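You operate a simulated robot arm through the tools that you are given. There is no shell and no other tool. Be economical: measure what you need, move in short steps, check, and stop when the job is done.

You are at the controls of a simulated two-armed robot. One attempt, no reset.

TASK
Pick up the can labelled "linseed" from the oil end of the bending bench with one hand, pass it to the other hand and put it on the port rear bench top. Set down upright: can.

The check looks at the end state, three seconds after you hand in, the way a careful person would. Anything else that was tipped, shoved, dropped, spilled or broken makes it a failure.

THE ROBOT
Two 7-joint arms with two-finger parallel grippers on one trunk, on a base that drives. Base frame: it is fixed to the floor where the robot stands at the start and does not move with it; the origin is under the middle of the robot, x ahead of it, y to its left, z up; the surface under the hand at the start is at about z = 860. Units: mm, degrees, N and s.
The left shoulder is at the start at [-82, 119, 851], the right one opposite. With the tool pointing down near the work surface each hand reaches from about 120 to 580 mm from the robot's upright axis, wherever it stands, measured 20 degrees to its own side. Places, roughly: port rear bench [-800, 3000, 900]. Payload 3.43 kg a hand.
The tool frame of a hand sits at the grasp point between the pads (the TCP): z along the fingers, y along the line on which they close. The tips reach 30 mm beyond it. Largest opening 94 mm; finger width 28, thickness 10; the body of the gripper, 50 by 96 mm, starts 55 mm behind the TCP.
Orientation is that of the tool frame in the base frame, as a unit quaternion [w, x, y, z]. With the fingers straight down and closing along the base's y, the tool's x points along the base's -x, its y along +y and its z along -z.

THE INTERFACE
- The arms move only by the tool send_rows. It takes "left_motion", "right_motion" or both (then of equal length, played together; a hand with none holds still); each is a list of rows, each a list of 7 numbers: the shift along the tool's x, y, z in units of 150 mm (1.0 is 150 mm), then the turn, a rotation vector about the tool's x, y, z in units of 60 degrees (1.0 is 60 degrees), then the finger opening in mm, from 0 to 94. In form: [[dx, dy, dz, rx, ry, rz, hand], ...]. A call has 1 to 8 rows; each row is the pose to reach, as a shift and turn from the pose commanded when the call began, along the tool's axes at that moment. A call with a number of a shift or a turn outside -1 to 1 is refused whole. Each row takes 0.2 s and may step no farther than 50 mm and 8.6 degrees from the row before; otherwise, or with a gripper value out of range, the whole call is refused. Where a pose cannot be reached the arm comes as near as it can. A force on the tool above 40 N (or 10 N above the force at the start of the call, whichever is more), or a blocked arm, ends the call early, and 0.2 s more pass. The fingers move at their own pace (about 153 mm/s each) and stop on an object; they squeeze with about 31 N. The grip force told is the motor's: it shows also when the fingers shut on nothing. Time passes only in rows, and 0.2 s behind the last, so rows that repeat a pose let the fingers close. It gives the time, the measured TCP pose, the force on the tool (base axes), the opening and the grip force at its end, in the units of the frame above (readings bear some noise), with the torque about the TCP (base axes, N m) and any sound that the robot's microphone picked up.
- Cameras (640 x 400 px; columns grow to the right, rows downward): "scene" is now at [26.5, -29.4, 1555.3]; the picture's right is [-0.40, -0.92, 0.00], its down [-0.71, 0.31, -0.63] and it looks along [0.58, -0.25, -0.77] (base axes); focal length 291 px, centre (320, 200). "left" rides on the left gripper at [76, -14, -102] in its tool frame; the picture's right is [0.18, 0.98, 0.00], its down [-0.75, 0.14, -0.64] and it looks along [-0.63, 0.12, 0.77] (tool axes); focal length 243 px, centre (320, 200). "right" rides on the right gripper at [76, 14, -102] in its tool frame; the picture's right is [-0.18, 0.98, 0.00], its down [-0.75, -0.14, -0.64] and it looks along [-0.63, -0.12, 0.77] (tool axes); focal length 243 px, centre (320, 200). There is no depth. A picture from a camera that has moved, and an enlarged one, comes with that camera's place and axes in the base frame and with its lens.
- camera(camera): a new picture of that camera. It takes no simulated time.
- slide_trunk(by): slides the trunk up (or, below 0, down) by that many mm; the arms and the scene camera ride with it, the base frame stays. It gives what a move gives, with no picture.
- roll_base(legs): drives the robot by 1 to 6 legs, each [ahead, left, turn to the left] in mm, mm and degrees, along the robot's own axes; the way and the turn of a leg run together, so that a leg with both is an arc; at most 1500 mm and 180 degrees a leg. The arms and the cameras ride along, it lands a little off, and it stops where it bumps. It gives what a move gives.
- pan_tilt(pan, tilt): turns the head with the scene camera to pan (to the left, within 143 degrees either way) and tilt (down, from -29 to 69), counted from straight ahead of the robot. It gives what a move gives.
- inspect(camera, box): a new picture of the part [left, top, right, bottom] of that camera's present view, enlarged. It takes no simulated time.
- close_job(): hands the job in; it is judged then, once.

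Go step by step. Nothing tells you exact positions but the pictures and the camera data: compare them with the known pose of the tool, close in by small moves and look again before you grip or let go. The budget is 120 turns and 108 pictures, counting those below and the enlarged ones. Unless the task says otherwise, let go and move clear before handing in, and close with one line.

The tools are called after "Emit:" as a command line: name --argument value ..., lists and objects as JSON in quotes. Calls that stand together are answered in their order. send_rows: Moves the arms, as the interface text tells. Its arguments: {"type":"object","properties":{"left_motion":{"type":"array"},"right_motion":{"type":"array"}},"required":[]} The other tools are called the same way: slide_trunk (by) slides the trunk up or down; roll_base (legs) drives the base; pan_tilt (pan, tilt) turns the head that bears the scene camera; camera (camera) takes a picture; inspect (camera, box) takes an enlarged picture of a part of a camera's view; close_job () hands the job in.

At the start:

```text
time: 0.0
left_ee_pos: [297.5, 1.8, 1104.2]
left_ee_rot: [0.001, 0.0, 1.0, 0.0]
left_ft_force: [-0.8, -0.1, -1.2]
left_moment: [0.02, -0.03, 0.0]
left_grip_width: 93.8
left_grip_force: 0.0
right_ee_pos: [329.1, -276.1, 1152.6]
right_ee_rot: [0.0, 0.0, 1.0, 0.0]
right_ft_force: [0.3, 0.4, 0.1]
right_moment: [-0.04, 0.0, 0.0]
right_grip_width: 93.9
right_grip_force: 0.1
trunk travel left (down, up): [-275.0, 60.0]
robot x, y, heading: [0.7, -3.3, 0.1]
head pan, tilt: [-23.6, 50.8]
```

scene: 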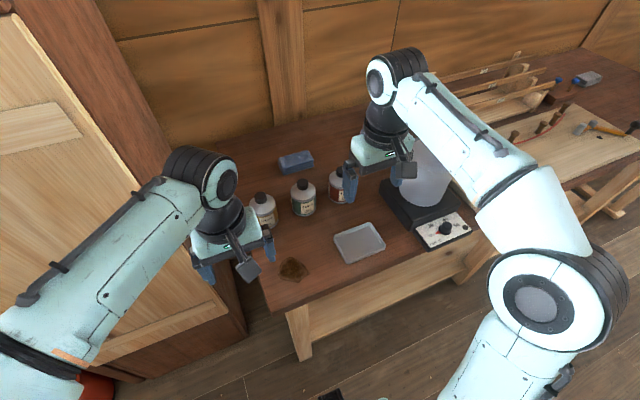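
right: 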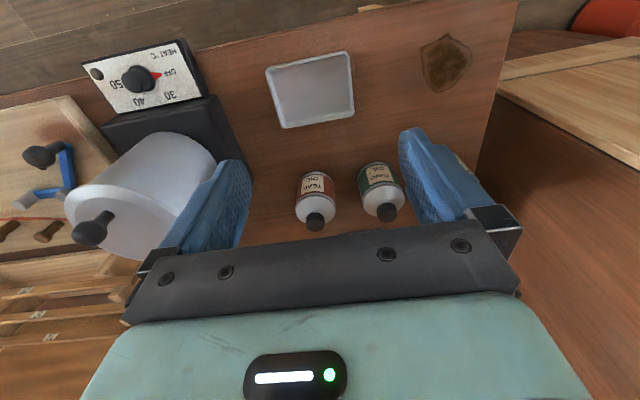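
left: 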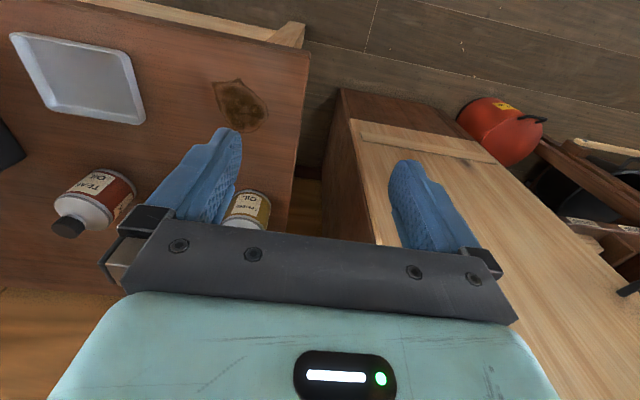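

I see three labelled bottles on the bench in front of me, next to a tray and a hot pot; I need to read which is linseed. I'll enlarge the labels.

Emit:
inspect --camera "scene" --box '[230, 140, 390, 240]'

Emit:
inspect --camera "right" --box '[270, 140, 430, 240]'

Emit:
inspect --camera "left" --box '[40, 140, 300, 250]'

```text
4.00 times, centred on (310, 190) of scene
camera zoom: at [26.5, -29.4, 1555.3], right [-0.4, -0.92, 0.0], down [-0.71, 0.31, -0.63], along [0.58, -0.25, -0.77], focal length 1162 px, centre (360, 240)
```

zoom: 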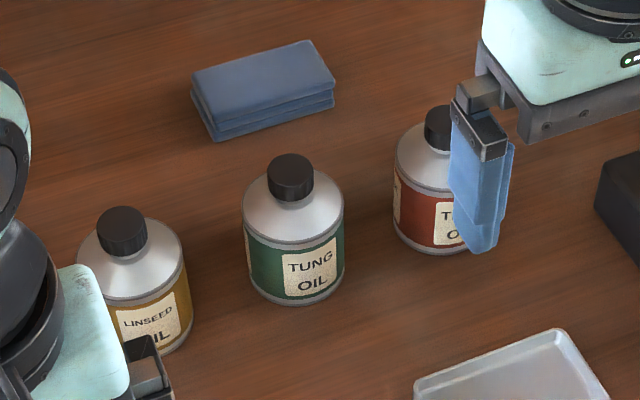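

```text
4.00 times, centred on (350, 190) of right
camera zoom: at [252.6, -260.7, 1255.7], right [0.18, 0.98, 0.0], down [0.75, -0.14, 0.64], along [0.63, -0.12, -0.77], focal length 970 px, centre (200, 240)
```

zoom: 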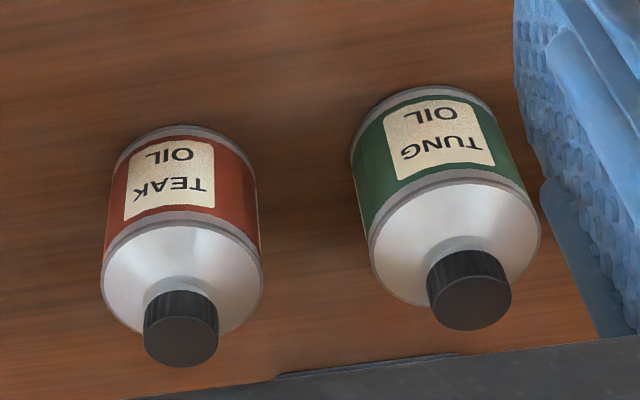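

```text
2.46 times, centred on (170, 195) of left
camera zoom: at [221.9, -13.4, 1206.7], right [-0.18, 0.98, 0.0], down [0.75, 0.14, 0.64], along [0.63, 0.12, -0.77], focal length 597 px, centre (689, 212)
```

zoom: 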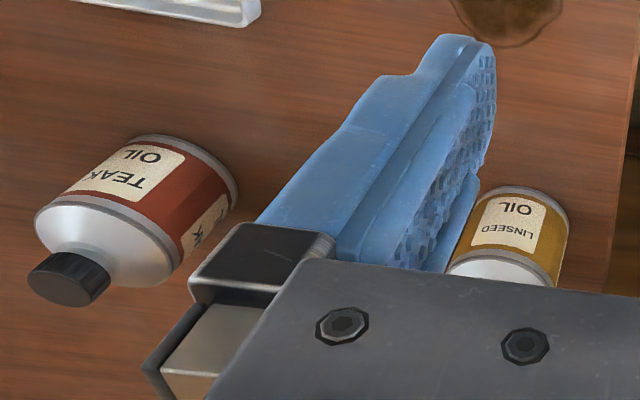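

The linseed can (ochre) is leftmost at roughly (550, -79), with tung about 120 mm to its right. I'll move the left hand out of the way and bring the right hand high over toward the can.

Emit:
send_rows --left_motion '[[0, 0.25, 0, 0, 0, 0, 94], [0, 0.5, 0, 0, 0, 0, 94], [0, 0.75, 0, 0, 0, 0, 94], [0, 1, 0, 0, 0, 0, 94], [0, 1, 0, 0, 0, 0, 94]]' --right_motion '[[0, 0, 0, 0, 0, 0, 94], [-0.2, 0.2, 0, 0, 0, 0, 94], [-0.4, 0.4, 0, 0, 0, 0, 94], [-0.6, 0.6, 0, 0, 0, 0, 94], [-0.8, 0.8, 0, 0, 0, 0, 94]]'

Emit:
camera --camera "scene"

Emit:
camera --camera "right"

```text
time: 1.2
left_ee_pos: [297.5, 153.7, 1102.9]
left_ee_rot: [0.0, 0.0, 1.0, -0.001]
left_ft_force: [-0.5, -0.1, 0.7]
left_moment: [0.03, 0.04, 0.02]
left_grip_width: 94.0
left_grip_force: 0.0
right_ee_pos: [451.3, -155.6, 1148.3]
right_ee_rot: [-0.001, -0.001, 1.0, -0.001]
right_ft_force: [-0.8, -0.7, 0.3]
right_moment: [0.02, 0.05, -0.01]
right_grip_width: 93.9
right_grip_force: 0.1
trunk travel left (down, up): [-275.0, 60.0]
robot x, y, heading: [-1.5, 3.8, 0.1]
head pan, tilt: [-23.6, 50.8]
```

```text
101 pictures are left
camera scene: at [28.6, -28.2, 1555.3], right [-0.4, -0.92, 0.0], down [-0.71, 0.31, -0.63], along [0.58, -0.25, -0.78], focal length 291 px, centre (320, 200)
```

scene: 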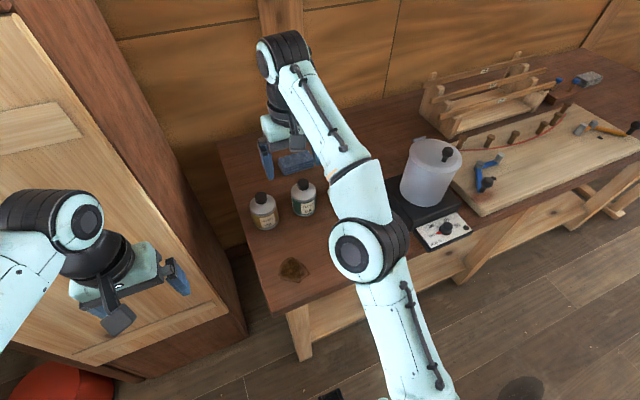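

```text
100 pictures are left
camera right: at [374.4, -140.2, 1252.5], right [0.18, 0.98, 0.0], down [0.76, -0.14, 0.64], along [0.63, -0.12, -0.77], focal length 243 px, centre (320, 200)
```

right: 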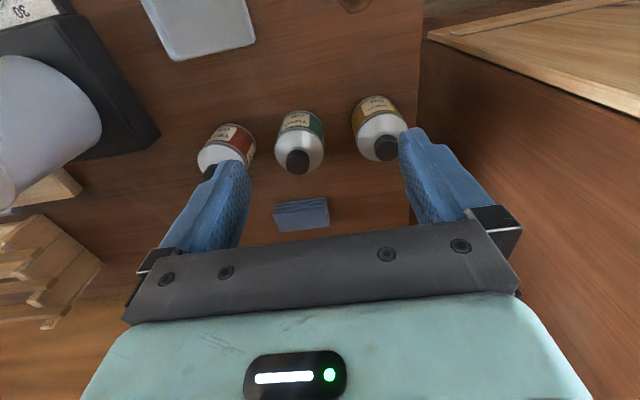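

The hand is clear and the can centre triangulates to about (541, -82), cap top near z 965. I'll move directly over it, somewhat lower, and look again.

Emit:
send_rows --right_motion '[[-0.2, 0.17, 0.1, 0, 0, 0, 94], [-0.4, 0.33, 0.2, 0, 0, 0, 94], [-0.6, 0.49, 0.35, 0, 0, 0, 94], [-0.6, 0.49, 0.45, 0, 0, 0, 94]]'

Emit:
camera --camera "right"

Emit:
camera --camera "scene"

```text
time: 2.2
left_ee_pos: [294.2, 150.9, 1104.1]
left_ee_rot: [0.001, 0.0, 1.0, 0.001]
left_ft_force: [-0.3, -0.4, 0.3]
left_moment: [0.04, -0.03, 0.01]
left_grip_width: 94.1
left_grip_force: 0.1
right_ee_pos: [484.9, -92.6, 1083.3]
right_ee_rot: [0.001, 0.0, 1.0, 0.001]
right_ft_force: [-0.5, -0.3, 0.0]
right_moment: [0.03, -0.04, -0.02]
right_grip_width: 94.1
right_grip_force: 0.1
right hand out of reach, approached as far as the arm can: row 1, 2, 3, 4
trunk travel left (down, up): [-275.0, 60.0]
robot x, y, heading: [-2.0, 0.9, 0.2]
head pan, tilt: [-23.6, 50.8]
```

```text
99 pictures are left
camera right: at [408.3, -76.7, 1186.0], right [0.18, 0.98, 0.0], down [0.75, -0.14, 0.64], along [0.63, -0.12, -0.77], focal length 243 px, centre (320, 200)
```

right: 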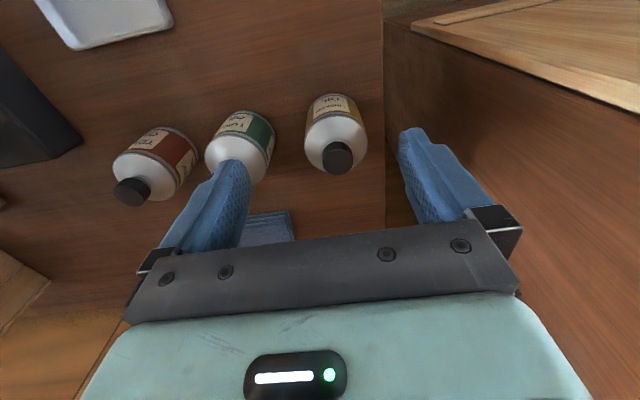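

```text
98 pictures are left
camera scene: at [24.9, -30.8, 1555.2], right [-0.4, -0.92, 0.0], down [-0.71, 0.31, -0.63], along [0.58, -0.25, -0.77], focal length 291 px, centre (320, 200)
```

scene: 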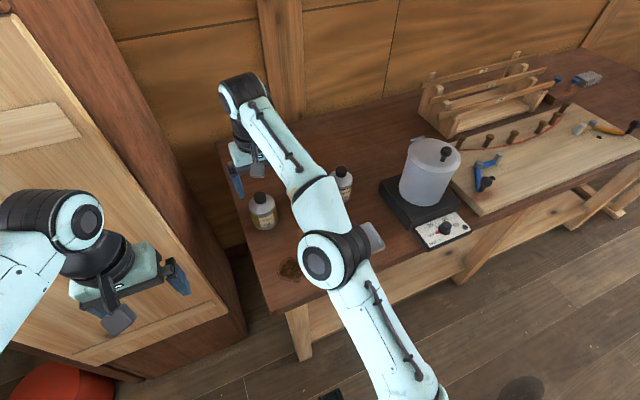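

The hand stops short by about 55 mm at this height, so I need the base a bit closer. I'll look down to see how much clearance there is to the bench.

Emit:
pan_tilt --pan 15 --tilt 69

Emit:
camera --camera "scene"

```text
time: 3.2
left_ee_pos: [296.1, 151.0, 1104.0]
left_ee_rot: [0.0, 0.0, 1.0, 0.0]
left_ft_force: [-0.2, -1.0, -1.0]
left_moment: [-0.01, -0.03, 0.02]
left_grip_width: 94.2
left_grip_force: 0.1
right_ee_pos: [486.6, -90.8, 1082.1]
right_ee_rot: [0.0, 0.0, 1.0, -0.001]
right_ft_force: [0.4, -0.3, 0.4]
right_moment: [-0.01, 0.02, -0.01]
right_grip_width: 94.2
right_grip_force: 0.1
trunk travel left (down, up): [-275.0, 60.0]
robot x, y, heading: [-3.1, 1.9, -0.0]
head pan, tilt: [15.0, 68.8]
```

```text
97 pictures are left
camera scene: at [10.6, 15.6, 1534.4], right [0.26, -0.97, 0.0], down [-0.9, -0.24, -0.36], along [0.35, 0.09, -0.93], focal length 291 px, centre (320, 200)
```

scene: 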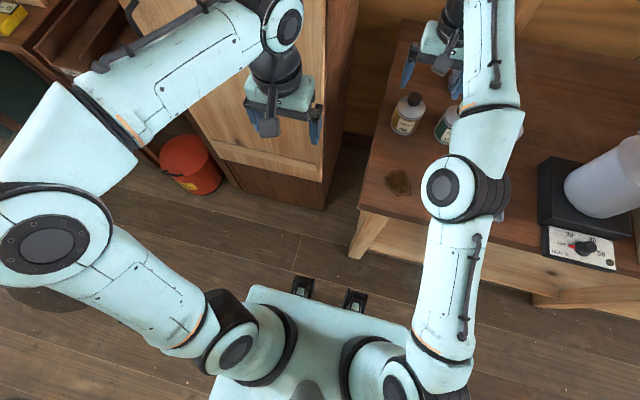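

The base front sits around x 110 and the bench edge near x 290, with the cabinet further on, so driving 90 mm ahead is safe.

Emit:
roll_base --legs '[[90, 0, 0]]'

Emit:
camera --camera "right"

```text
time: 4.2
left_ee_pos: [328.3, 152.0, 1102.5]
left_ee_rot: [-0.001, 0.001, 1.0, 0.001]
left_ft_force: [-0.1, 0.8, -0.6]
left_moment: [0.0, 0.02, -0.01]
left_grip_width: 94.1
left_grip_force: 0.1
right_ee_pos: [518.0, -91.7, 1081.2]
right_ee_rot: [-0.001, 0.001, 1.0, 0.0]
right_ft_force: [-0.3, -0.7, 0.3]
right_moment: [-0.04, -0.01, 0.0]
right_grip_width: 94.1
right_grip_force: 0.1
trunk travel left (down, up): [-275.0, 60.0]
robot x, y, heading: [29.7, 1.8, -0.4]
head pan, tilt: [15.0, 68.8]
stopped in leg 1: the robot was blocked; the commanded pose is now the measured one
```

```text
96 pictures are left
camera right: at [441.4, -76.0, 1184.4], right [0.19, 0.98, 0.0], down [0.75, -0.14, 0.64], along [0.63, -0.12, -0.77], focal length 243 px, centre (320, 200)
```

right: 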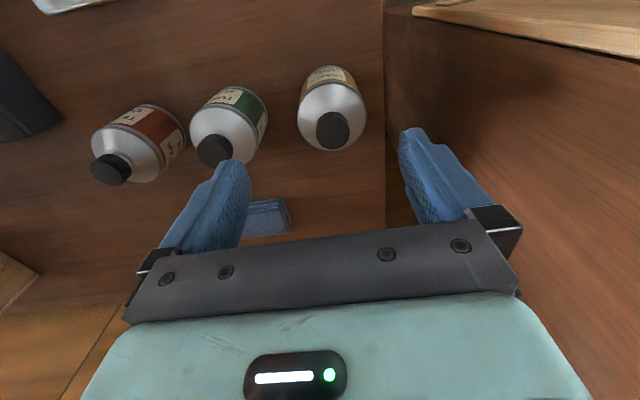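

The base stopped against the bench after 32 mm, but the can at about (539, -82) is now within reach. I'll centre over it and come down so the fingers straddle the cap.

Emit:
send_rows --right_motion '[[-0.14, 0.065, 0.1, 0, 0, 0, 94], [-0.14, 0.065, 0.35, 0, 0, 0, 94], [-0.14, 0.065, 0.6, 0, 0, 0, 94], [-0.14, 0.065, 0.6, 0, 0, 0, 94]]'

Emit:
camera --camera "right"

Emit:
camera --camera "left"

Emit:
camera --camera "scene"

```text
time: 5.2
left_ee_pos: [326.3, 153.0, 1103.3]
left_ee_rot: [-0.001, 0.001, 1.0, 0.0]
left_ft_force: [-0.9, 0.2, -0.1]
left_moment: [0.0, 0.01, 0.05]
left_grip_width: 94.0
left_grip_force: 0.0
right_ee_pos: [534.7, -82.7, 993.0]
right_ee_rot: [0.0, 0.003, 1.0, 0.0]
right_ft_force: [0.2, -0.2, 0.6]
right_moment: [0.01, -0.02, 0.01]
right_grip_width: 94.1
right_grip_force: 0.1
right hand out of reach, approached as far as the arm can: row 1
trunk travel left (down, up): [-275.0, 60.0]
robot x, y, heading: [27.5, 2.1, -0.0]
head pan, tilt: [15.0, 68.8]
```

```text
95 pictures are left
camera right: at [458.0, -66.2, 1095.9], right [0.19, 0.98, 0.0], down [0.75, -0.14, 0.64], along [0.63, -0.12, -0.77], focal length 243 px, centre (320, 200)
```

right: 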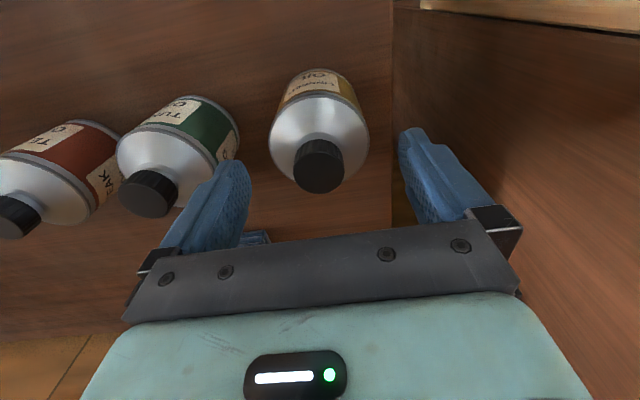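

```text
94 pictures are left
camera left: at [251.1, 136.9, 1205.6], right [-0.18, 0.98, 0.0], down [0.75, 0.14, 0.64], along [0.63, 0.12, -0.77], focal length 243 px, centre (320, 200)
```

left: 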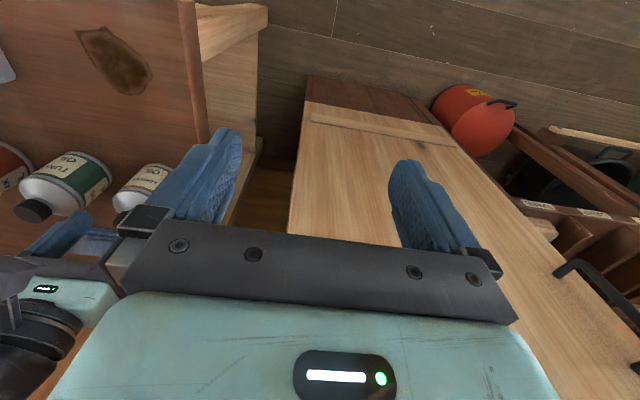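

```text
93 pictures are left
camera scene: at [40.5, 16.3, 1534.4], right [0.26, -0.97, 0.0], down [-0.9, -0.24, -0.36], along [0.35, 0.09, -0.93], focal length 291 px, centre (320, 200)
```

scene: 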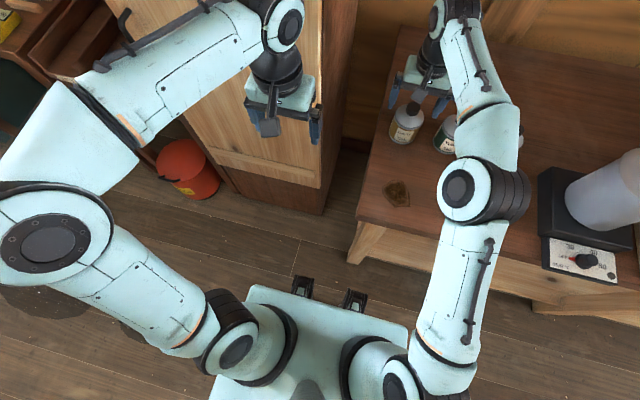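

The can sits centred between the fingers in y (about -83) and at x about 539. I'll go down another 45 mm and shift 4 mm forward, then check.

Emit:
send_rows --right_motion '[[-0.03, 0, 0.15, 0, 0, 0, 94], [-0.03, 0, 0.3, 0, 0, 0, 94], [-0.03, 0, 0.3, 0, 0, 0, 94]]'

Emit:
camera --camera "right"

Emit:
inspect --camera "scene" --box '[360, 50, 520, 150]'

```text
time: 6.0
left_ee_pos: [326.1, 151.7, 1103.0]
left_ee_rot: [0.0, 0.001, 1.0, 0.001]
left_ft_force: [0.4, 0.2, 0.1]
left_moment: [-0.01, 0.01, -0.01]
left_grip_width: 93.9
left_grip_force: 0.1
right_ee_pos: [541.6, -79.5, 946.4]
right_ee_rot: [-0.001, 0.001, 1.0, 0.0]
right_ft_force: [0.0, 0.3, 0.0]
right_moment: [0.02, -0.01, -0.01]
right_grip_width: 94.0
right_grip_force: 0.0
trunk travel left (down, up): [-275.0, 60.0]
robot x, y, heading: [30.8, 0.5, 0.1]
head pan, tilt: [15.0, 68.8]
```

```text
92 pictures are left
camera right: at [465.2, -64.1, 1049.1], right [0.19, 0.98, 0.0], down [0.75, -0.14, 0.64], along [0.63, -0.12, -0.77], focal length 243 px, centre (320, 200)
```

right: 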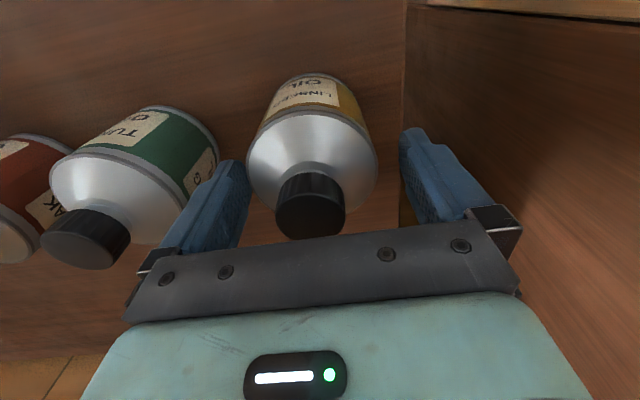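

```text
4.00 times, centred on (440, 100) of scene
camera zoom: at [40.3, 16.1, 1534.4], right [0.26, -0.97, 0.0], down [-0.9, -0.24, -0.36], along [0.35, 0.09, -0.93], focal length 1162 px, centre (-160, 600)
```

zoom: 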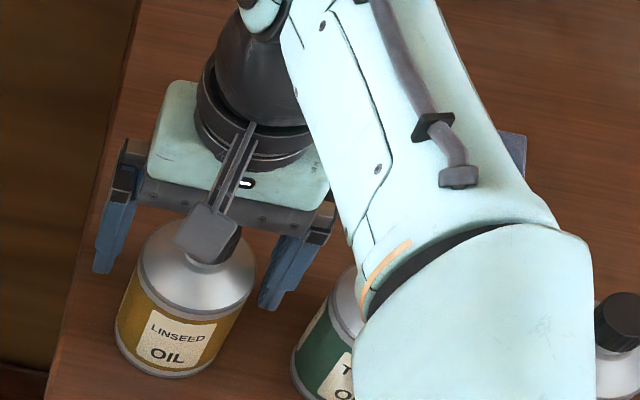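

The cap top seems nearer z 975 and the centre at x about 534, so I'll back off 7 mm and come down to z 930, then close.

Emit:
send_rows --right_motion '[[0.05, -0.012, 0, 0, 0, 0, 94], [0.05, -0.012, 0.06, 0, 0, 0, 94], [0.05, -0.012, 0.11, 0, 0, 0, 94], [0.05, -0.012, 0.11, 0, 0, 0, 94]]'

Emit:
camera --camera "right"

Emit:
inspect --camera "scene" --box '[360, 50, 520, 150]'

```text
time: 7.0
left_ee_pos: [326.5, 151.9, 1103.7]
left_ee_rot: [0.0, 0.001, 1.0, 0.0]
left_ft_force: [1.2, -0.7, 0.1]
left_moment: [0.03, -0.01, -0.01]
left_grip_width: 94.2
left_grip_force: 0.0
right_ee_pos: [534.3, -83.3, 930.0]
right_ee_rot: [-0.001, 0.001, 1.0, 0.0]
right_ft_force: [-0.1, 0.0, -0.6]
right_moment: [-0.01, 0.0, -0.02]
right_grip_width: 94.3
right_grip_force: 0.0
trunk travel left (down, up): [-275.0, 60.0]
robot x, y, heading: [27.1, -2.0, -0.0]
head pan, tilt: [15.0, 68.8]
```

```text
90 pictures are left
camera right: at [457.3, -67.9, 1033.1], right [0.19, 0.98, 0.0], down [0.75, -0.14, 0.64], along [0.63, -0.12, -0.77], focal length 243 px, centre (320, 200)
```

right: 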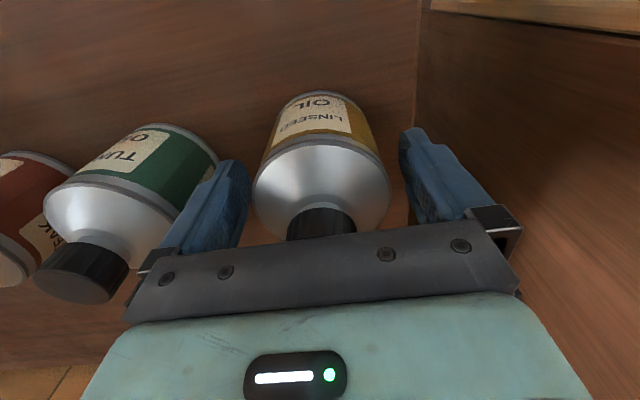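

```text
4.00 times, centred on (440, 100) of scene
camera zoom: at [40.4, 16.2, 1534.4], right [0.26, -0.97, 0.0], down [-0.9, -0.24, -0.36], along [0.35, 0.09, -0.93], focal length 1162 px, centre (-160, 600)
```

zoom: 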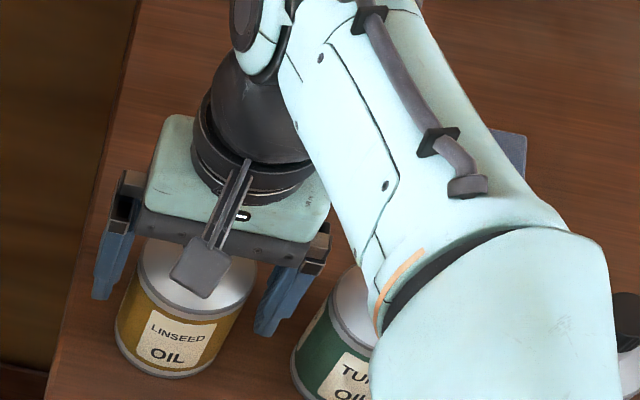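

The can's shoulder rim projects right at the TCP with the fingers either side, so I'll close now.

Emit:
send_rows --right_motion '[[0, 0, 0.02, 0, 0, 0, 80], [0, 0, 0.02, 0, 0, 0, 70], [0, 0, 0.02, 0, 0, 0, 50], [0, 0, 0.02, 0, 0, 0, 40], [0, 0, 0.02, 0, 0, 0, 40]]'

Emit:
camera --camera "right"

```text
time: 8.2
left_ee_pos: [325.6, 151.6, 1103.7]
left_ee_rot: [0.0, 0.001, 1.0, 0.001]
left_ft_force: [-0.4, 0.6, -0.7]
left_moment: [-0.01, -0.03, 0.03]
left_grip_width: 94.0
left_grip_force: 0.0
right_ee_pos: [534.3, -83.2, 926.1]
right_ee_rot: [-0.001, 0.002, 1.0, 0.0]
right_ft_force: [0.5, -0.8, 2.2]
right_moment: [0.02, 0.2, 0.03]
right_grip_width: 73.9
right_grip_force: 30.7
trunk travel left (down, up): [-275.0, 60.0]
robot x, y, heading: [31.4, -2.3, -0.2]
head pan, tilt: [15.0, 68.8]
```

```text
88 pictures are left
camera right: at [458.0, -68.1, 1030.6], right [0.19, 0.98, 0.0], down [0.75, -0.14, 0.64], along [0.63, -0.12, -0.77], focal length 243 px, centre (320, 200)
```

right: 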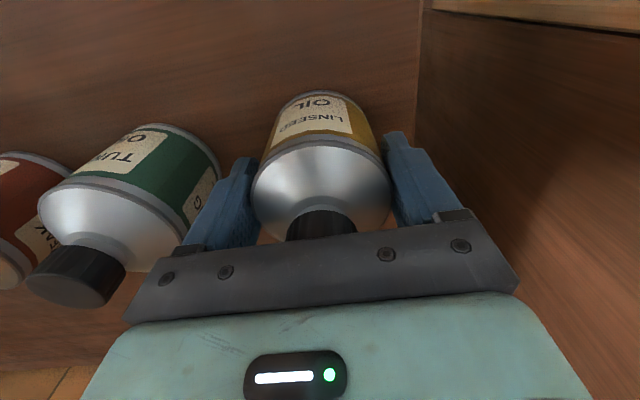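

Gripped: the can is about 74 mm across. I'll lift straight up, then draw it back toward me.

Emit:
send_rows --right_motion '[[0, 0, -0.1, 0, 0, 0, 40], [0, 0, -0.25, 0, 0, 0, 40], [0, 0, -0.5, 0, 0, 0, 40], [0, 0, -0.75, 0, 0, 0, 40], [0.2, 0, -0.95, 0, 0, 0, 40], [0.45, 0, -1, 0, 0, 0, 40], [0.7, 0, -1, 0, 0, 0, 40], [0.95, 0, -1, 0, 0, 0, 40]]'

Emit:
camera --camera "scene"

Emit:
camera --camera "right"

```text
time: 10.0
left_ee_pos: [325.1, 151.4, 1104.3]
left_ee_rot: [0.0, 0.001, 1.0, 0.0]
left_ft_force: [0.0, 0.2, -0.3]
left_moment: [0.0, 0.04, -0.01]
left_grip_width: 93.9
left_grip_force: 0.0
right_ee_pos: [389.6, -82.4, 1080.2]
right_ee_rot: [0.001, 0.002, 1.0, 0.0]
right_ft_force: [0.6, 1.0, -0.3]
right_moment: [-0.01, 0.0, -0.01]
right_grip_width: 40.2
right_grip_force: 0.1
trunk travel left (down, up): [-275.0, 60.0]
robot x, y, heading: [31.5, -2.1, -0.2]
head pan, tilt: [15.0, 68.8]
```

```text
87 pictures are left
camera scene: at [39.3, 15.8, 1534.3], right [0.26, -0.97, 0.0], down [-0.9, -0.24, -0.36], along [0.35, 0.09, -0.93], focal length 291 px, centre (320, 200)
```

scene: 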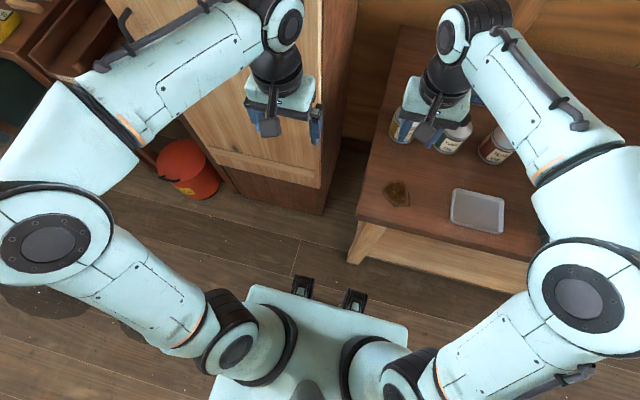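

```text
86 pictures are left
camera right: at [311.8, -65.5, 1182.5], right [0.19, 0.98, 0.0], down [0.75, -0.14, 0.64], along [0.63, -0.12, -0.77], focal length 243 px, centre (320, 200)
```

right: 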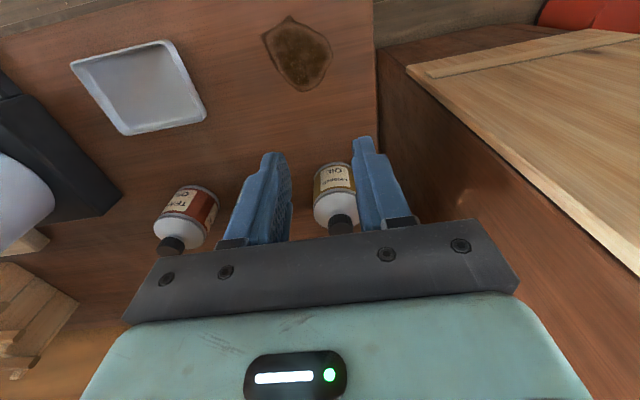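

The can slipped out of the grip during the lift; it appears to be standing still. I'll check its state and position closely.

Emit:
inspect --camera "right" --box '[140, 120, 400, 260]'

Emit:
inspect --camera "scene" --box '[360, 70, 520, 170]'

Emit:
send_rows --right_motion '[[0, -0.25, 0, 0, 0, 0, 94], [0, -0.5, 0, 0, 0, 0, 94], [0, -0.5, 0, 0, 0, 0, 94]]'

Emit:
camera --camera "right"

```text
2.46 times, centred on (270, 190) of right
camera zoom: at [311.8, -65.5, 1182.5], right [0.19, 0.98, 0.0], down [0.75, -0.14, 0.64], along [0.63, -0.12, -0.77], focal length 597 px, centre (443, 225)
```

zoom: 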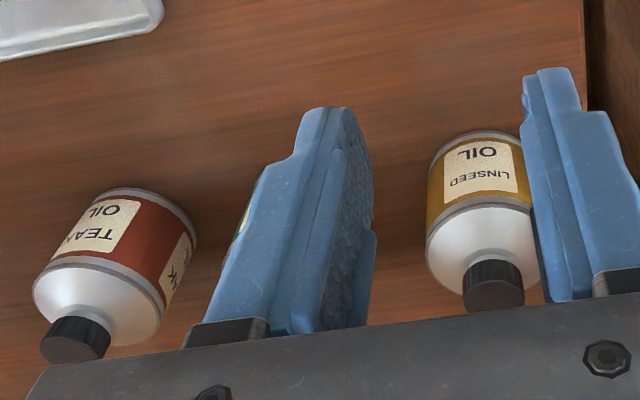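

```text
4.00 times, centred on (440, 120) of scene
camera zoom: at [39.3, 15.8, 1534.3], right [0.26, -0.97, 0.0], down [-0.9, -0.24, -0.36], along [0.35, 0.09, -0.93], focal length 1162 px, centre (-160, 520)
```

zoom: 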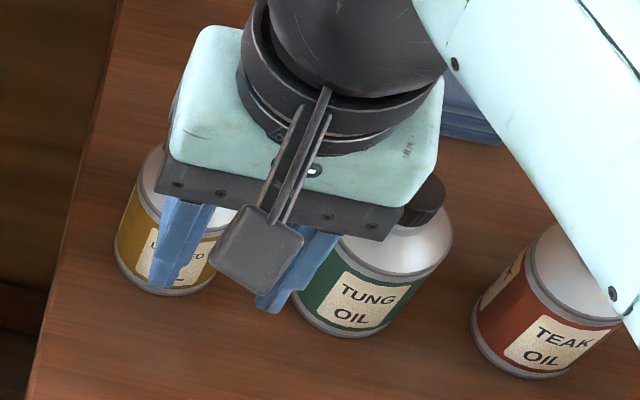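

```text
time: 10.8
left_ee_pos: [326.8, 152.2, 1102.7]
left_ee_rot: [0.001, 0.001, 1.0, 0.001]
left_ft_force: [0.3, 0.3, -0.4]
left_moment: [-0.02, -0.01, -0.01]
left_grip_width: 94.0
left_grip_force: 0.0
right_ee_pos: [390.7, -157.4, 1079.5]
right_ee_rot: [0.0, 0.001, 1.0, 0.0]
right_ft_force: [0.4, 0.1, -1.2]
right_moment: [-0.01, 0.02, 0.01]
right_grip_width: 94.2
right_grip_force: 0.1
trunk travel left (down, up): [-275.0, 60.0]
robot x, y, heading: [26.5, 0.3, -0.0]
head pan, tilt: [15.0, 68.8]
```

```text
83 pictures are left
camera right: at [315.0, -142.2, 1183.2], right [0.19, 0.98, 0.0], down [0.75, -0.14, 0.64], along [0.63, -0.12, -0.77], focal length 243 px, centre (320, 200)
```

right: 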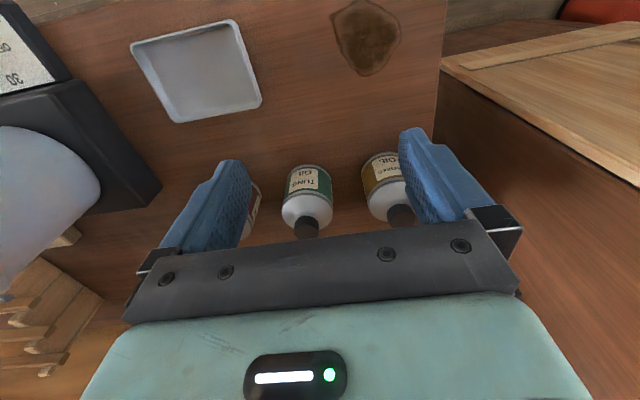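

All cans still stand and linseed is essentially unmoved; re-measuring the grip picture puts its axis at x about 539 and the shoulder rim near z 930, so my grip was a little high and off-centre. I'll go back over it, better centred.

Emit:
send_rows --right_motion '[[-0.25, 0.17, 0, 0, 0, 0, 94], [-0.5, 0.34, 0, 0, 0, 0, 94], [-0.75, 0.5, 0.1, 0, 0, 0, 94], [-0.99, 0.5, 0.3, 0, 0, 0, 94], [-0.99, 0.5, 0.6, 0, 0, 0, 94], [-0.99, 0.5, 0.8, 0, 0, 0, 94], [-0.99, 0.5, 0.9, 0, 0, 0, 94], [-0.99, 0.5, 0.9, 0, 0, 0, 94]]'

Emit:
camera --camera "right"

```text
time: 12.6
left_ee_pos: [327.0, 151.1, 1103.9]
left_ee_rot: [0.0, 0.001, 1.0, 0.001]
left_ft_force: [0.1, 0.2, -0.4]
left_moment: [0.02, -0.01, -0.04]
left_grip_width: 93.8
left_grip_force: 0.0
right_ee_pos: [540.6, -86.1, 942.4]
right_ee_rot: [0.001, 0.001, 1.0, -0.001]
right_ft_force: [0.5, 0.3, -0.4]
right_moment: [0.01, -0.01, -0.03]
right_grip_width: 94.2
right_grip_force: 0.0
right hand out of reach, approached as far as the arm can: row 4
trunk travel left (down, up): [-275.0, 60.0]
robot x, y, heading: [29.3, -2.7, -0.1]
head pan, tilt: [15.0, 68.8]
```

```text
82 pictures are left
camera right: at [463.6, -70.4, 1045.8], right [0.19, 0.98, 0.0], down [0.75, -0.14, 0.64], along [0.63, -0.12, -0.77], focal length 243 px, centre (320, 200)
```

right: 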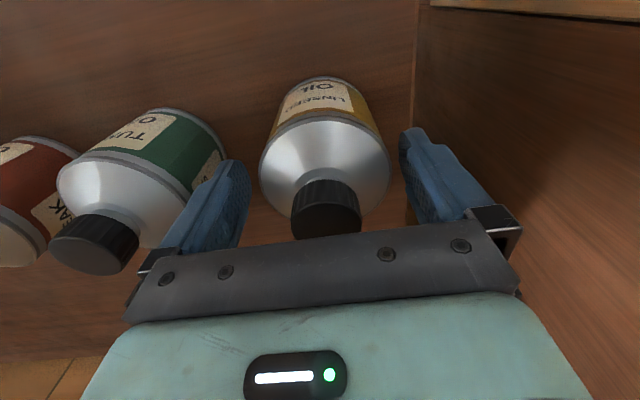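

Centred laterally; I'll come down to z 921, close, then lift very slowly by 10 mm to feel whether it holds.

Emit:
send_rows --right_motion '[[-0.01, 0.01, 0.08, 0, 0, 0, 94], [-0.01, 0.01, 0.145, 0, 0, 0, 94], [-0.01, 0.01, 0.145, 0, 0, 0, 80], [-0.01, 0.01, 0.145, 0, 0, 0, 60], [-0.01, 0.01, 0.145, 0, 0, 0, 30], [-0.01, 0.01, 0.145, 0, 0, 0, 0], [-0.01, 0.01, 0.145, 0, 0, 0, 0], [-0.01, 0.01, 0.145, 0, 0, 0, 0]]'

Emit:
send_rows --right_motion '[[0, 0, -0.01, 0, 0, 0, 0], [0, 0, -0.02, 0, 0, 0, 0], [0, 0, -0.03, 0, 0, 0, 0], [0, 0, -0.04, 0, 0, 0, 0], [0, 0, -0.05, 0, 0, 0, 0], [0, 0, -0.06, 0, 0, 0, 0], [0, 0, -0.07, 0, 0, 0, 0]]'

Emit:
camera --camera "right"

```text
time: 14.4
left_ee_pos: [326.3, 151.7, 1103.2]
left_ee_rot: [0.0, 0.001, 1.0, 0.002]
left_ft_force: [0.0, -0.4, 0.6]
left_moment: [0.04, 0.01, 0.01]
left_grip_width: 93.9
left_grip_force: 0.1
right_ee_pos: [542.0, -83.2, 922.3]
right_ee_rot: [-0.001, 0.001, 1.0, 0.0]
right_ft_force: [-0.2, -0.1, -0.8]
right_moment: [0.01, -0.01, 0.01]
right_grip_width: 71.7
right_grip_force: 31.0
trunk travel left (down, up): [-275.0, 60.0]
robot x, y, heading: [27.8, 3.7, -0.2]
head pan, tilt: [15.0, 68.8]
```

```text
time: 16.0
left_ee_pos: [325.7, 151.6, 1103.6]
left_ee_rot: [0.0, 0.001, 1.0, 0.001]
left_ft_force: [0.7, -0.3, 0.4]
left_moment: [-0.01, -0.01, 0.02]
left_grip_width: 93.9
left_grip_force: 0.0
right_ee_pos: [541.0, -82.7, 931.5]
right_ee_rot: [-0.001, 0.001, 1.0, 0.0]
right_ft_force: [-0.7, -1.1, -4.6]
right_moment: [0.03, -0.02, 0.01]
right_grip_width: 71.6
right_grip_force: 31.0
trunk travel left (down, up): [-275.0, 60.0]
robot x, y, heading: [30.6, 1.8, -0.1]
head pan, tilt: [15.0, 68.8]
```

```text
81 pictures are left
camera right: at [464.7, -66.7, 1034.3], right [0.19, 0.98, 0.0], down [0.75, -0.14, 0.64], along [0.63, -0.12, -0.77], focal length 243 px, centre (320, 200)
```

right: 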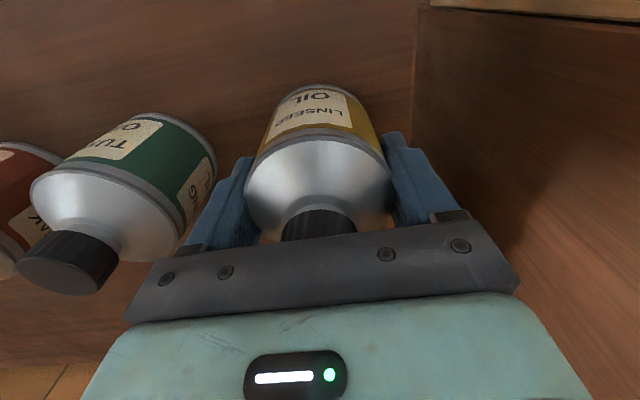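

It holds now: 71.6 mm on the body, about 4.5 N hanging on the hand. I'll lift gradually.

Emit:
send_rows --right_motion '[[0, 0, -0.05, 0, 0, 0, 0], [0, 0, -0.12, 0, 0, 0, 0], [0, 0, -0.2, 0, 0, 0, 0], [0, 0, -0.3, 0, 0, 0, 0], [0, 0, -0.4, 0, 0, 0, 0], [0, 0, -0.48, 0, 0, 0, 0], [0, 0, -0.54, 0, 0, 0, 0], [0, 0, -0.56, 0, 0, 0, 0]]'

Emit:
camera --camera "right"

```text
time: 17.8
left_ee_pos: [325.8, 152.2, 1103.1]
left_ee_rot: [0.0, 0.001, 1.0, 0.001]
left_ft_force: [-0.1, 0.2, -0.4]
left_moment: [0.01, 0.01, 0.05]
left_grip_width: 94.1
left_grip_force: 0.0
right_ee_pos: [540.8, -82.3, 1013.8]
right_ee_rot: [0.0, 0.001, 1.0, 0.0]
right_ft_force: [0.1, 0.4, -3.8]
right_moment: [-0.01, 0.0, -0.05]
right_grip_width: 71.6
right_grip_force: 30.9
trunk travel left (down, up): [-275.0, 60.0]
robot x, y, heading: [32.2, 0.9, -0.2]
head pan, tilt: [15.0, 68.8]
```

```text
80 pictures are left
camera right: at [464.5, -67.4, 1117.2], right [0.19, 0.98, 0.0], down [0.75, -0.14, 0.64], along [0.63, -0.12, -0.77], focal length 243 px, centre (320, 200)
```

right: 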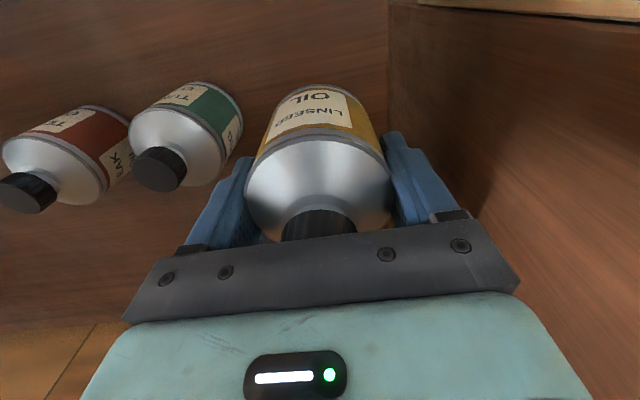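

The can is held firmly in the air. I'll draw it back and up to about (390, -85, 1100), clear of everything.

Emit:
send_rows --right_motion '[[0.08, 0, -0.05, 0, 0, 0, 0], [0.2, 0, -0.12, 0, 0, 0, 0], [0.35, 0, -0.2, 0, 0, 0, 0], [0.5, 0, -0.3, 0, 0, 0, 0], [0.65, 0, -0.4, 0, 0, 0, 0], [0.8, 0, -0.48, 0, 0, 0, 0], [0.95, 0, -0.54, 0, 0, 0, 0], [1, 0, -0.56, 0, 0, 0, 0]]'

Emit:
pan_tilt --pan 0 --tilt 50

Emit:
camera --camera "scene"

```text
time: 19.6
left_ee_pos: [326.7, 151.2, 1103.4]
left_ee_rot: [0.0, 0.001, 1.0, 0.0]
left_ft_force: [-0.1, -0.1, -0.6]
left_moment: [-0.03, -0.01, 0.03]
left_grip_width: 93.7
left_grip_force: 0.0
right_ee_pos: [391.2, -82.7, 1097.3]
right_ee_rot: [-0.001, 0.002, 1.0, 0.001]
right_ft_force: [0.2, 0.3, -3.6]
right_moment: [0.04, -0.01, 0.02]
right_grip_width: 71.8
right_grip_force: 31.2
trunk travel left (down, up): [-275.0, 60.0]
robot x, y, heading: [29.9, 2.7, -0.1]
head pan, tilt: [15.0, 68.8]
```

```text
time: 20.4
left_ee_pos: [326.1, 150.6, 1102.9]
left_ee_rot: [0.0, 0.001, 1.0, 0.0]
left_ft_force: [1.0, -0.7, -0.5]
left_moment: [0.02, 0.0, 0.01]
left_grip_width: 94.1
left_grip_force: 0.1
right_ee_pos: [391.9, -81.5, 1098.2]
right_ee_rot: [-0.001, 0.001, 1.0, 0.0]
right_ft_force: [-0.6, -0.5, -3.5]
right_moment: [0.01, -0.01, 0.0]
right_grip_width: 71.7
right_grip_force: 30.8
trunk travel left (down, up): [-275.0, 60.0]
robot x, y, heading: [29.9, -2.4, 0.0]
head pan, tilt: [0.0, 50.0]
```

```text
79 pictures are left
camera scene: at [63.5, 1.7, 1556.2], right [0.0, -1.0, 0.0], down [-0.77, 0.0, -0.64], along [0.64, 0.0, -0.77], focal length 291 px, centre (320, 200)
```

scene: 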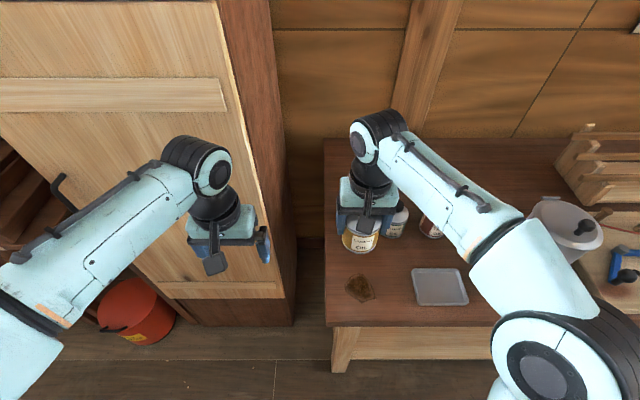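

The can is held clear. Now I'll look around to the left and rear to find the port rear bench and the driving lane.

Emit:
pan_tilt --pan 100 --tilt 18

Emit:
camera --camera "scene"

Emit:
pan_tilt --pan 143 --tilt 30

Emit:
camera --camera "scene"

Emit:
pan_tilt --pan 60 --tilt 30

Emit:
camera --camera "scene"

```text
time: 22.2
left_ee_pos: [326.0, 153.0, 1103.5]
left_ee_rot: [0.0, 0.001, 1.0, 0.001]
left_ft_force: [0.1, -1.3, -0.7]
left_moment: [-0.03, -0.02, -0.04]
left_grip_width: 94.2
left_grip_force: 0.2
right_ee_pos: [390.9, -81.5, 1097.5]
right_ee_rot: [0.0, 0.001, 1.0, 0.0]
right_ft_force: [0.1, 0.3, -2.4]
right_moment: [-0.01, -0.02, 0.05]
right_grip_width: 71.8
right_grip_force: 31.0
trunk travel left (down, up): [-275.0, 60.0]
robot x, y, heading: [29.9, -0.7, -0.1]
head pan, tilt: [100.0, 18.0]
```

```text
78 pictures are left
camera scene: at [-29.5, 93.6, 1605.1], right [0.99, 0.17, 0.0], down [0.05, -0.3, -0.95], along [-0.16, 0.94, -0.31], focal length 291 px, centre (320, 200)
```

scene: 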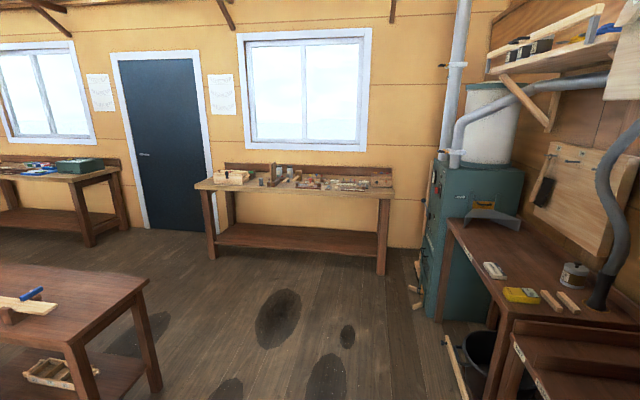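

```text
time: 23.3
left_ee_pos: [326.3, 152.7, 1103.4]
left_ee_rot: [-0.001, 0.001, 1.0, 0.001]
left_ft_force: [-0.9, -0.9, -0.1]
left_moment: [-0.03, -0.01, 0.01]
left_grip_width: 94.0
left_grip_force: 0.1
right_ee_pos: [391.6, -81.6, 1097.2]
right_ee_rot: [0.001, 0.001, 1.0, 0.0]
right_ft_force: [0.7, -0.5, -4.0]
right_moment: [0.01, -0.01, -0.01]
right_grip_width: 71.6
right_grip_force: 30.7
trunk travel left (down, up): [-275.0, 60.0]
robot x, y, heading: [29.2, 0.5, -0.0]
head pan, tilt: [143.0, 30.0]
```

```text
77 pictures are left
camera scene: at [-85.5, 56.3, 1585.9], right [0.6, 0.8, 0.0], down [0.4, -0.3, -0.87], along [-0.69, 0.52, -0.5], focal length 291 px, centre (320, 200)
```

scene: 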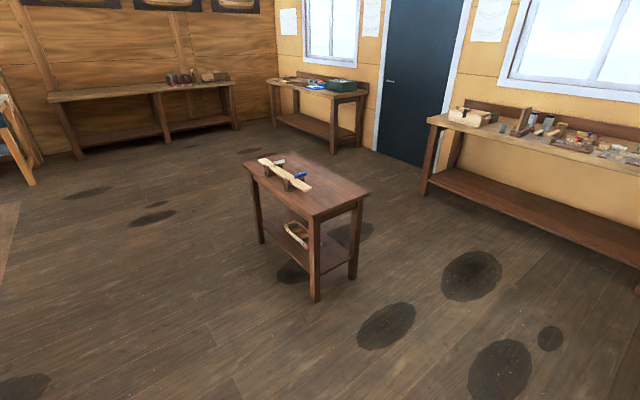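

```text
time: 24.9
left_ee_pos: [325.6, 152.1, 1102.4]
left_ee_rot: [0.0, 0.001, 1.0, 0.001]
left_ft_force: [0.2, 0.6, 0.9]
left_moment: [0.02, 0.02, 0.05]
left_grip_width: 94.0
left_grip_force: 0.1
right_ee_pos: [392.3, -81.6, 1098.2]
right_ee_rot: [0.0, 0.001, 1.0, 0.0]
right_ft_force: [0.7, 0.0, -4.2]
right_moment: [-0.01, -0.01, -0.02]
right_grip_width: 71.9
right_grip_force: 31.0
trunk travel left (down, up): [-275.0, 60.0]
robot x, y, heading: [30.8, 1.6, 0.0]
head pan, tilt: [60.0, 30.0]
```

```text
76 pictures are left
camera scene: at [31.8, 80.0, 1585.8], right [0.87, -0.5, 0.0], down [-0.25, -0.43, -0.87], along [0.43, 0.75, -0.5], focal length 291 px, centre (320, 200)
```

scene: 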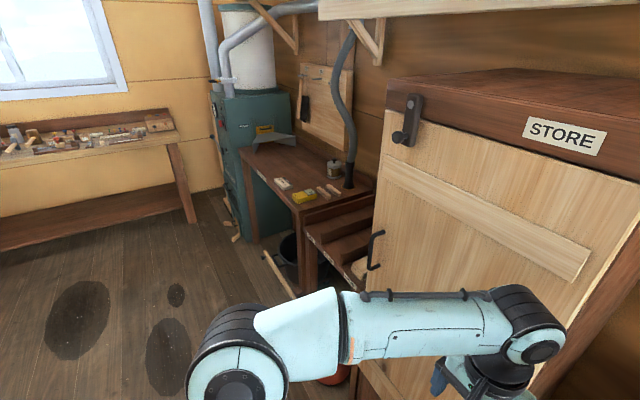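

The port rear bench is the one under the window, centred at about (-800, 3000), and carries a lot of stuff. I'll zoom in to look for free space.

Emit:
pan_tilt --pan 105 --tilt 18

Emit:
inspect --camera "scene" --box '[210, 140, 450, 290]'

```text
time: 26.0
left_ee_pos: [327.3, 151.9, 1104.2]
left_ee_rot: [0.0, 0.001, 1.0, 0.0]
left_ft_force: [0.0, 0.6, -0.1]
left_moment: [-0.01, 0.01, 0.0]
left_grip_width: 94.1
left_grip_force: 0.1
right_ee_pos: [390.6, -82.4, 1098.2]
right_ee_rot: [-0.001, 0.001, 1.0, 0.0]
right_ft_force: [-0.1, -1.0, -3.4]
right_moment: [0.01, 0.01, 0.04]
right_grip_width: 72.0
right_grip_force: 30.9
trunk travel left (down, up): [-275.0, 60.0]
robot x, y, heading: [30.2, 1.7, -0.2]
head pan, tilt: [105.0, 18.0]
```

```text
2.67 times, centred on (330, 215) of scene
camera zoom: at [-37.4, 91.9, 1605.1], right [0.97, 0.26, 0.0], down [0.08, -0.3, -0.95], along [-0.24, 0.92, -0.31], focal length 775 px, centre (293, 160)
```

zoom: 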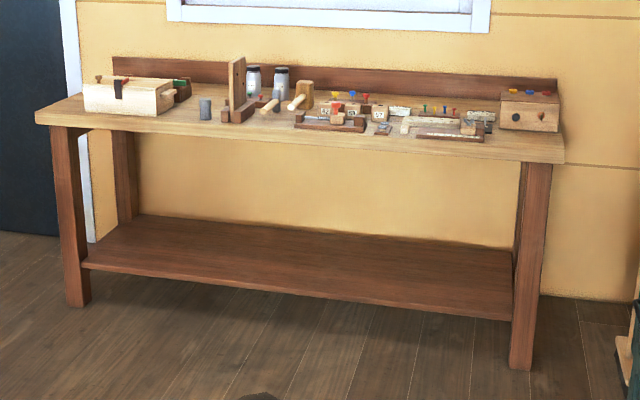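

The bench has a narrow free strip at its front edge; I'll examine it up close later. First I back away from the bending bench to have free space for the hand-over.

Emit:
roll_base --legs '[[-400, 0, 0]]'

Emit:
pan_tilt --pan 0 --tilt 45

Emit:
camera --camera "scene"

```text
time: 28.5
left_ee_pos: [-69.2, 152.4, 1102.8]
left_ee_rot: [0.0, -0.002, 1.0, 0.001]
left_ft_force: [0.4, -0.4, 0.3]
left_moment: [0.0, 0.01, 0.02]
left_grip_width: 94.0
left_grip_force: 0.0
right_ee_pos: [-2.9, -81.0, 1097.8]
right_ee_rot: [0.0, 0.0, 1.0, 0.0]
right_ft_force: [0.9, 0.5, -3.7]
right_moment: [-0.01, 0.01, 0.02]
right_grip_width: 71.8
right_grip_force: 30.9
trunk travel left (down, up): [-275.0, 60.0]
robot x, y, heading: [-367.7, 0.7, 0.0]
head pan, tilt: [105.0, 18.0]
```

```text
time: 30.3
left_ee_pos: [-70.0, 152.0, 1103.1]
left_ee_rot: [0.0, -0.001, 1.0, 0.001]
left_ft_force: [0.2, 0.1, -0.9]
left_moment: [-0.03, 0.0, 0.0]
left_grip_width: 94.0
left_grip_force: 0.1
right_ee_pos: [-3.6, -80.0, 1097.3]
right_ee_rot: [0.0, 0.001, 1.0, 0.0]
right_ft_force: [0.4, -0.1, -3.5]
right_moment: [0.02, 0.0, 0.01]
right_grip_width: 71.8
right_grip_force: 30.8
trunk travel left (down, up): [-275.0, 60.0]
robot x, y, heading: [-365.5, 0.9, 0.0]
head pan, tilt: [0.0, 45.0]
```

```text
74 pictures are left
camera scene: at [-327.9, 1.7, 1563.2], right [0.0, -1.0, 0.0], down [-0.71, 0.0, -0.71], along [0.71, 0.0, -0.71], focal length 291 px, centre (320, 200)
```

scene: 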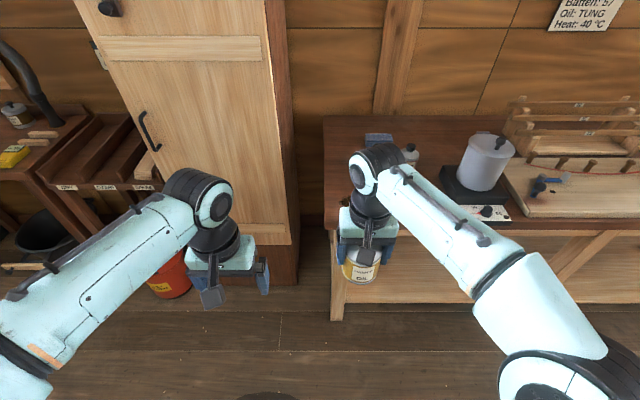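

I'll yaw the right hand +45° and the left hand -45° (top view), so the left can approach along the right's closing line; the left fingers can then straddle the can without touching the right's.

Emit:
send_rows --left_motion '[[0, 0, 0, 0, 0, 0.125, 94], [0, 0, 0, 0, 0, 0.25, 94], [0, 0, 0, 0, 0, 0.375, 94], [0, 0, 0, 0, 0, 0.5, 94], [0, 0, 0, 0, 0, 0.625, 94], [0, 0, 0, 0, 0, 0.75, 94], [0, 0, 0, 0, 0, 0.75, 94]]' --right_motion '[[-0.04, 0.03, 0, 0, 0, -0.125, 0], [-0.08, 0.06, 0, 0, 0, -0.25, 0], [-0.13, 0.1, 0, 0, 0, -0.375, 0], [-0.18, 0.14, 0, 0, 0, -0.5, 0], [-0.22, 0.17, 0, 0, 0, -0.625, 0], [-0.25, 0.2, 0, 0, 0, -0.75, 0], [-0.25, 0.2, 0, 0, 0, -0.75, 0]]'

Emit:
send_rows --left_motion '[[0, 0, 0, 0, -0.14, 0, 94], [0, 0, 0, 0, -0.28, 0, 94], [0, 0, 0, 0, -0.42, 0, 94], [0, 0, 0, 0, -0.56, 0, 94], [0, 0, 0, 0, -0.7, 0, 94], [0, 0, 0, 0, -0.84, 0, 94], [0, 0, 0, 0, -0.98, 0, 94], [0, 0, 0, 0, -0.98, 0, 94]]'

Emit:
camera --camera "scene"

```text
time: 31.9
left_ee_pos: [-69.9, 154.2, 1103.5]
left_ee_rot: [-0.001, 0.383, 0.924, 0.001]
left_ft_force: [-0.2, -0.3, -0.2]
left_moment: [0.02, 0.02, 0.02]
left_grip_width: 93.9
left_grip_force: 0.0
right_ee_pos: [33.2, -51.6, 1096.1]
right_ee_rot: [-0.001, -0.384, 0.924, -0.001]
right_ft_force: [0.0, 0.3, -3.2]
right_moment: [0.03, 0.02, 0.03]
right_grip_width: 71.5
right_grip_force: 30.9
trunk travel left (down, up): [-275.0, 60.0]
robot x, y, heading: [-367.4, 1.1, 0.2]
head pan, tilt: [0.0, 45.0]
```

```text
time: 33.7
left_ee_pos: [-69.4, 152.0, 1103.7]
left_ee_rot: [0.454, 0.332, 0.805, -0.187]
left_ft_force: [-0.1, 0.1, -0.4]
left_moment: [-0.02, 0.0, -0.01]
left_grip_width: 94.1
left_grip_force: 0.0
right_ee_pos: [33.6, -52.0, 1097.8]
right_ee_rot: [0.0, -0.382, 0.924, 0.0]
right_ft_force: [-0.5, -0.1, -3.9]
right_moment: [-0.04, -0.02, 0.02]
right_grip_width: 71.8
right_grip_force: 30.5
trunk travel left (down, up): [-275.0, 60.0]
robot x, y, heading: [-365.7, -0.4, 0.1]
head pan, tilt: [0.0, 45.0]
```

```text
73 pictures are left
camera scene: at [-327.7, 1.1, 1563.2], right [0.0, -1.0, 0.0], down [-0.71, 0.0, -0.71], along [0.71, 0.0, -0.71], focal length 291 px, centre (320, 200)
```

scene: 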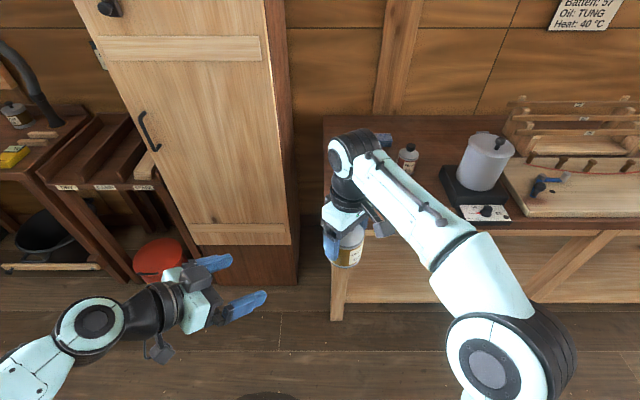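

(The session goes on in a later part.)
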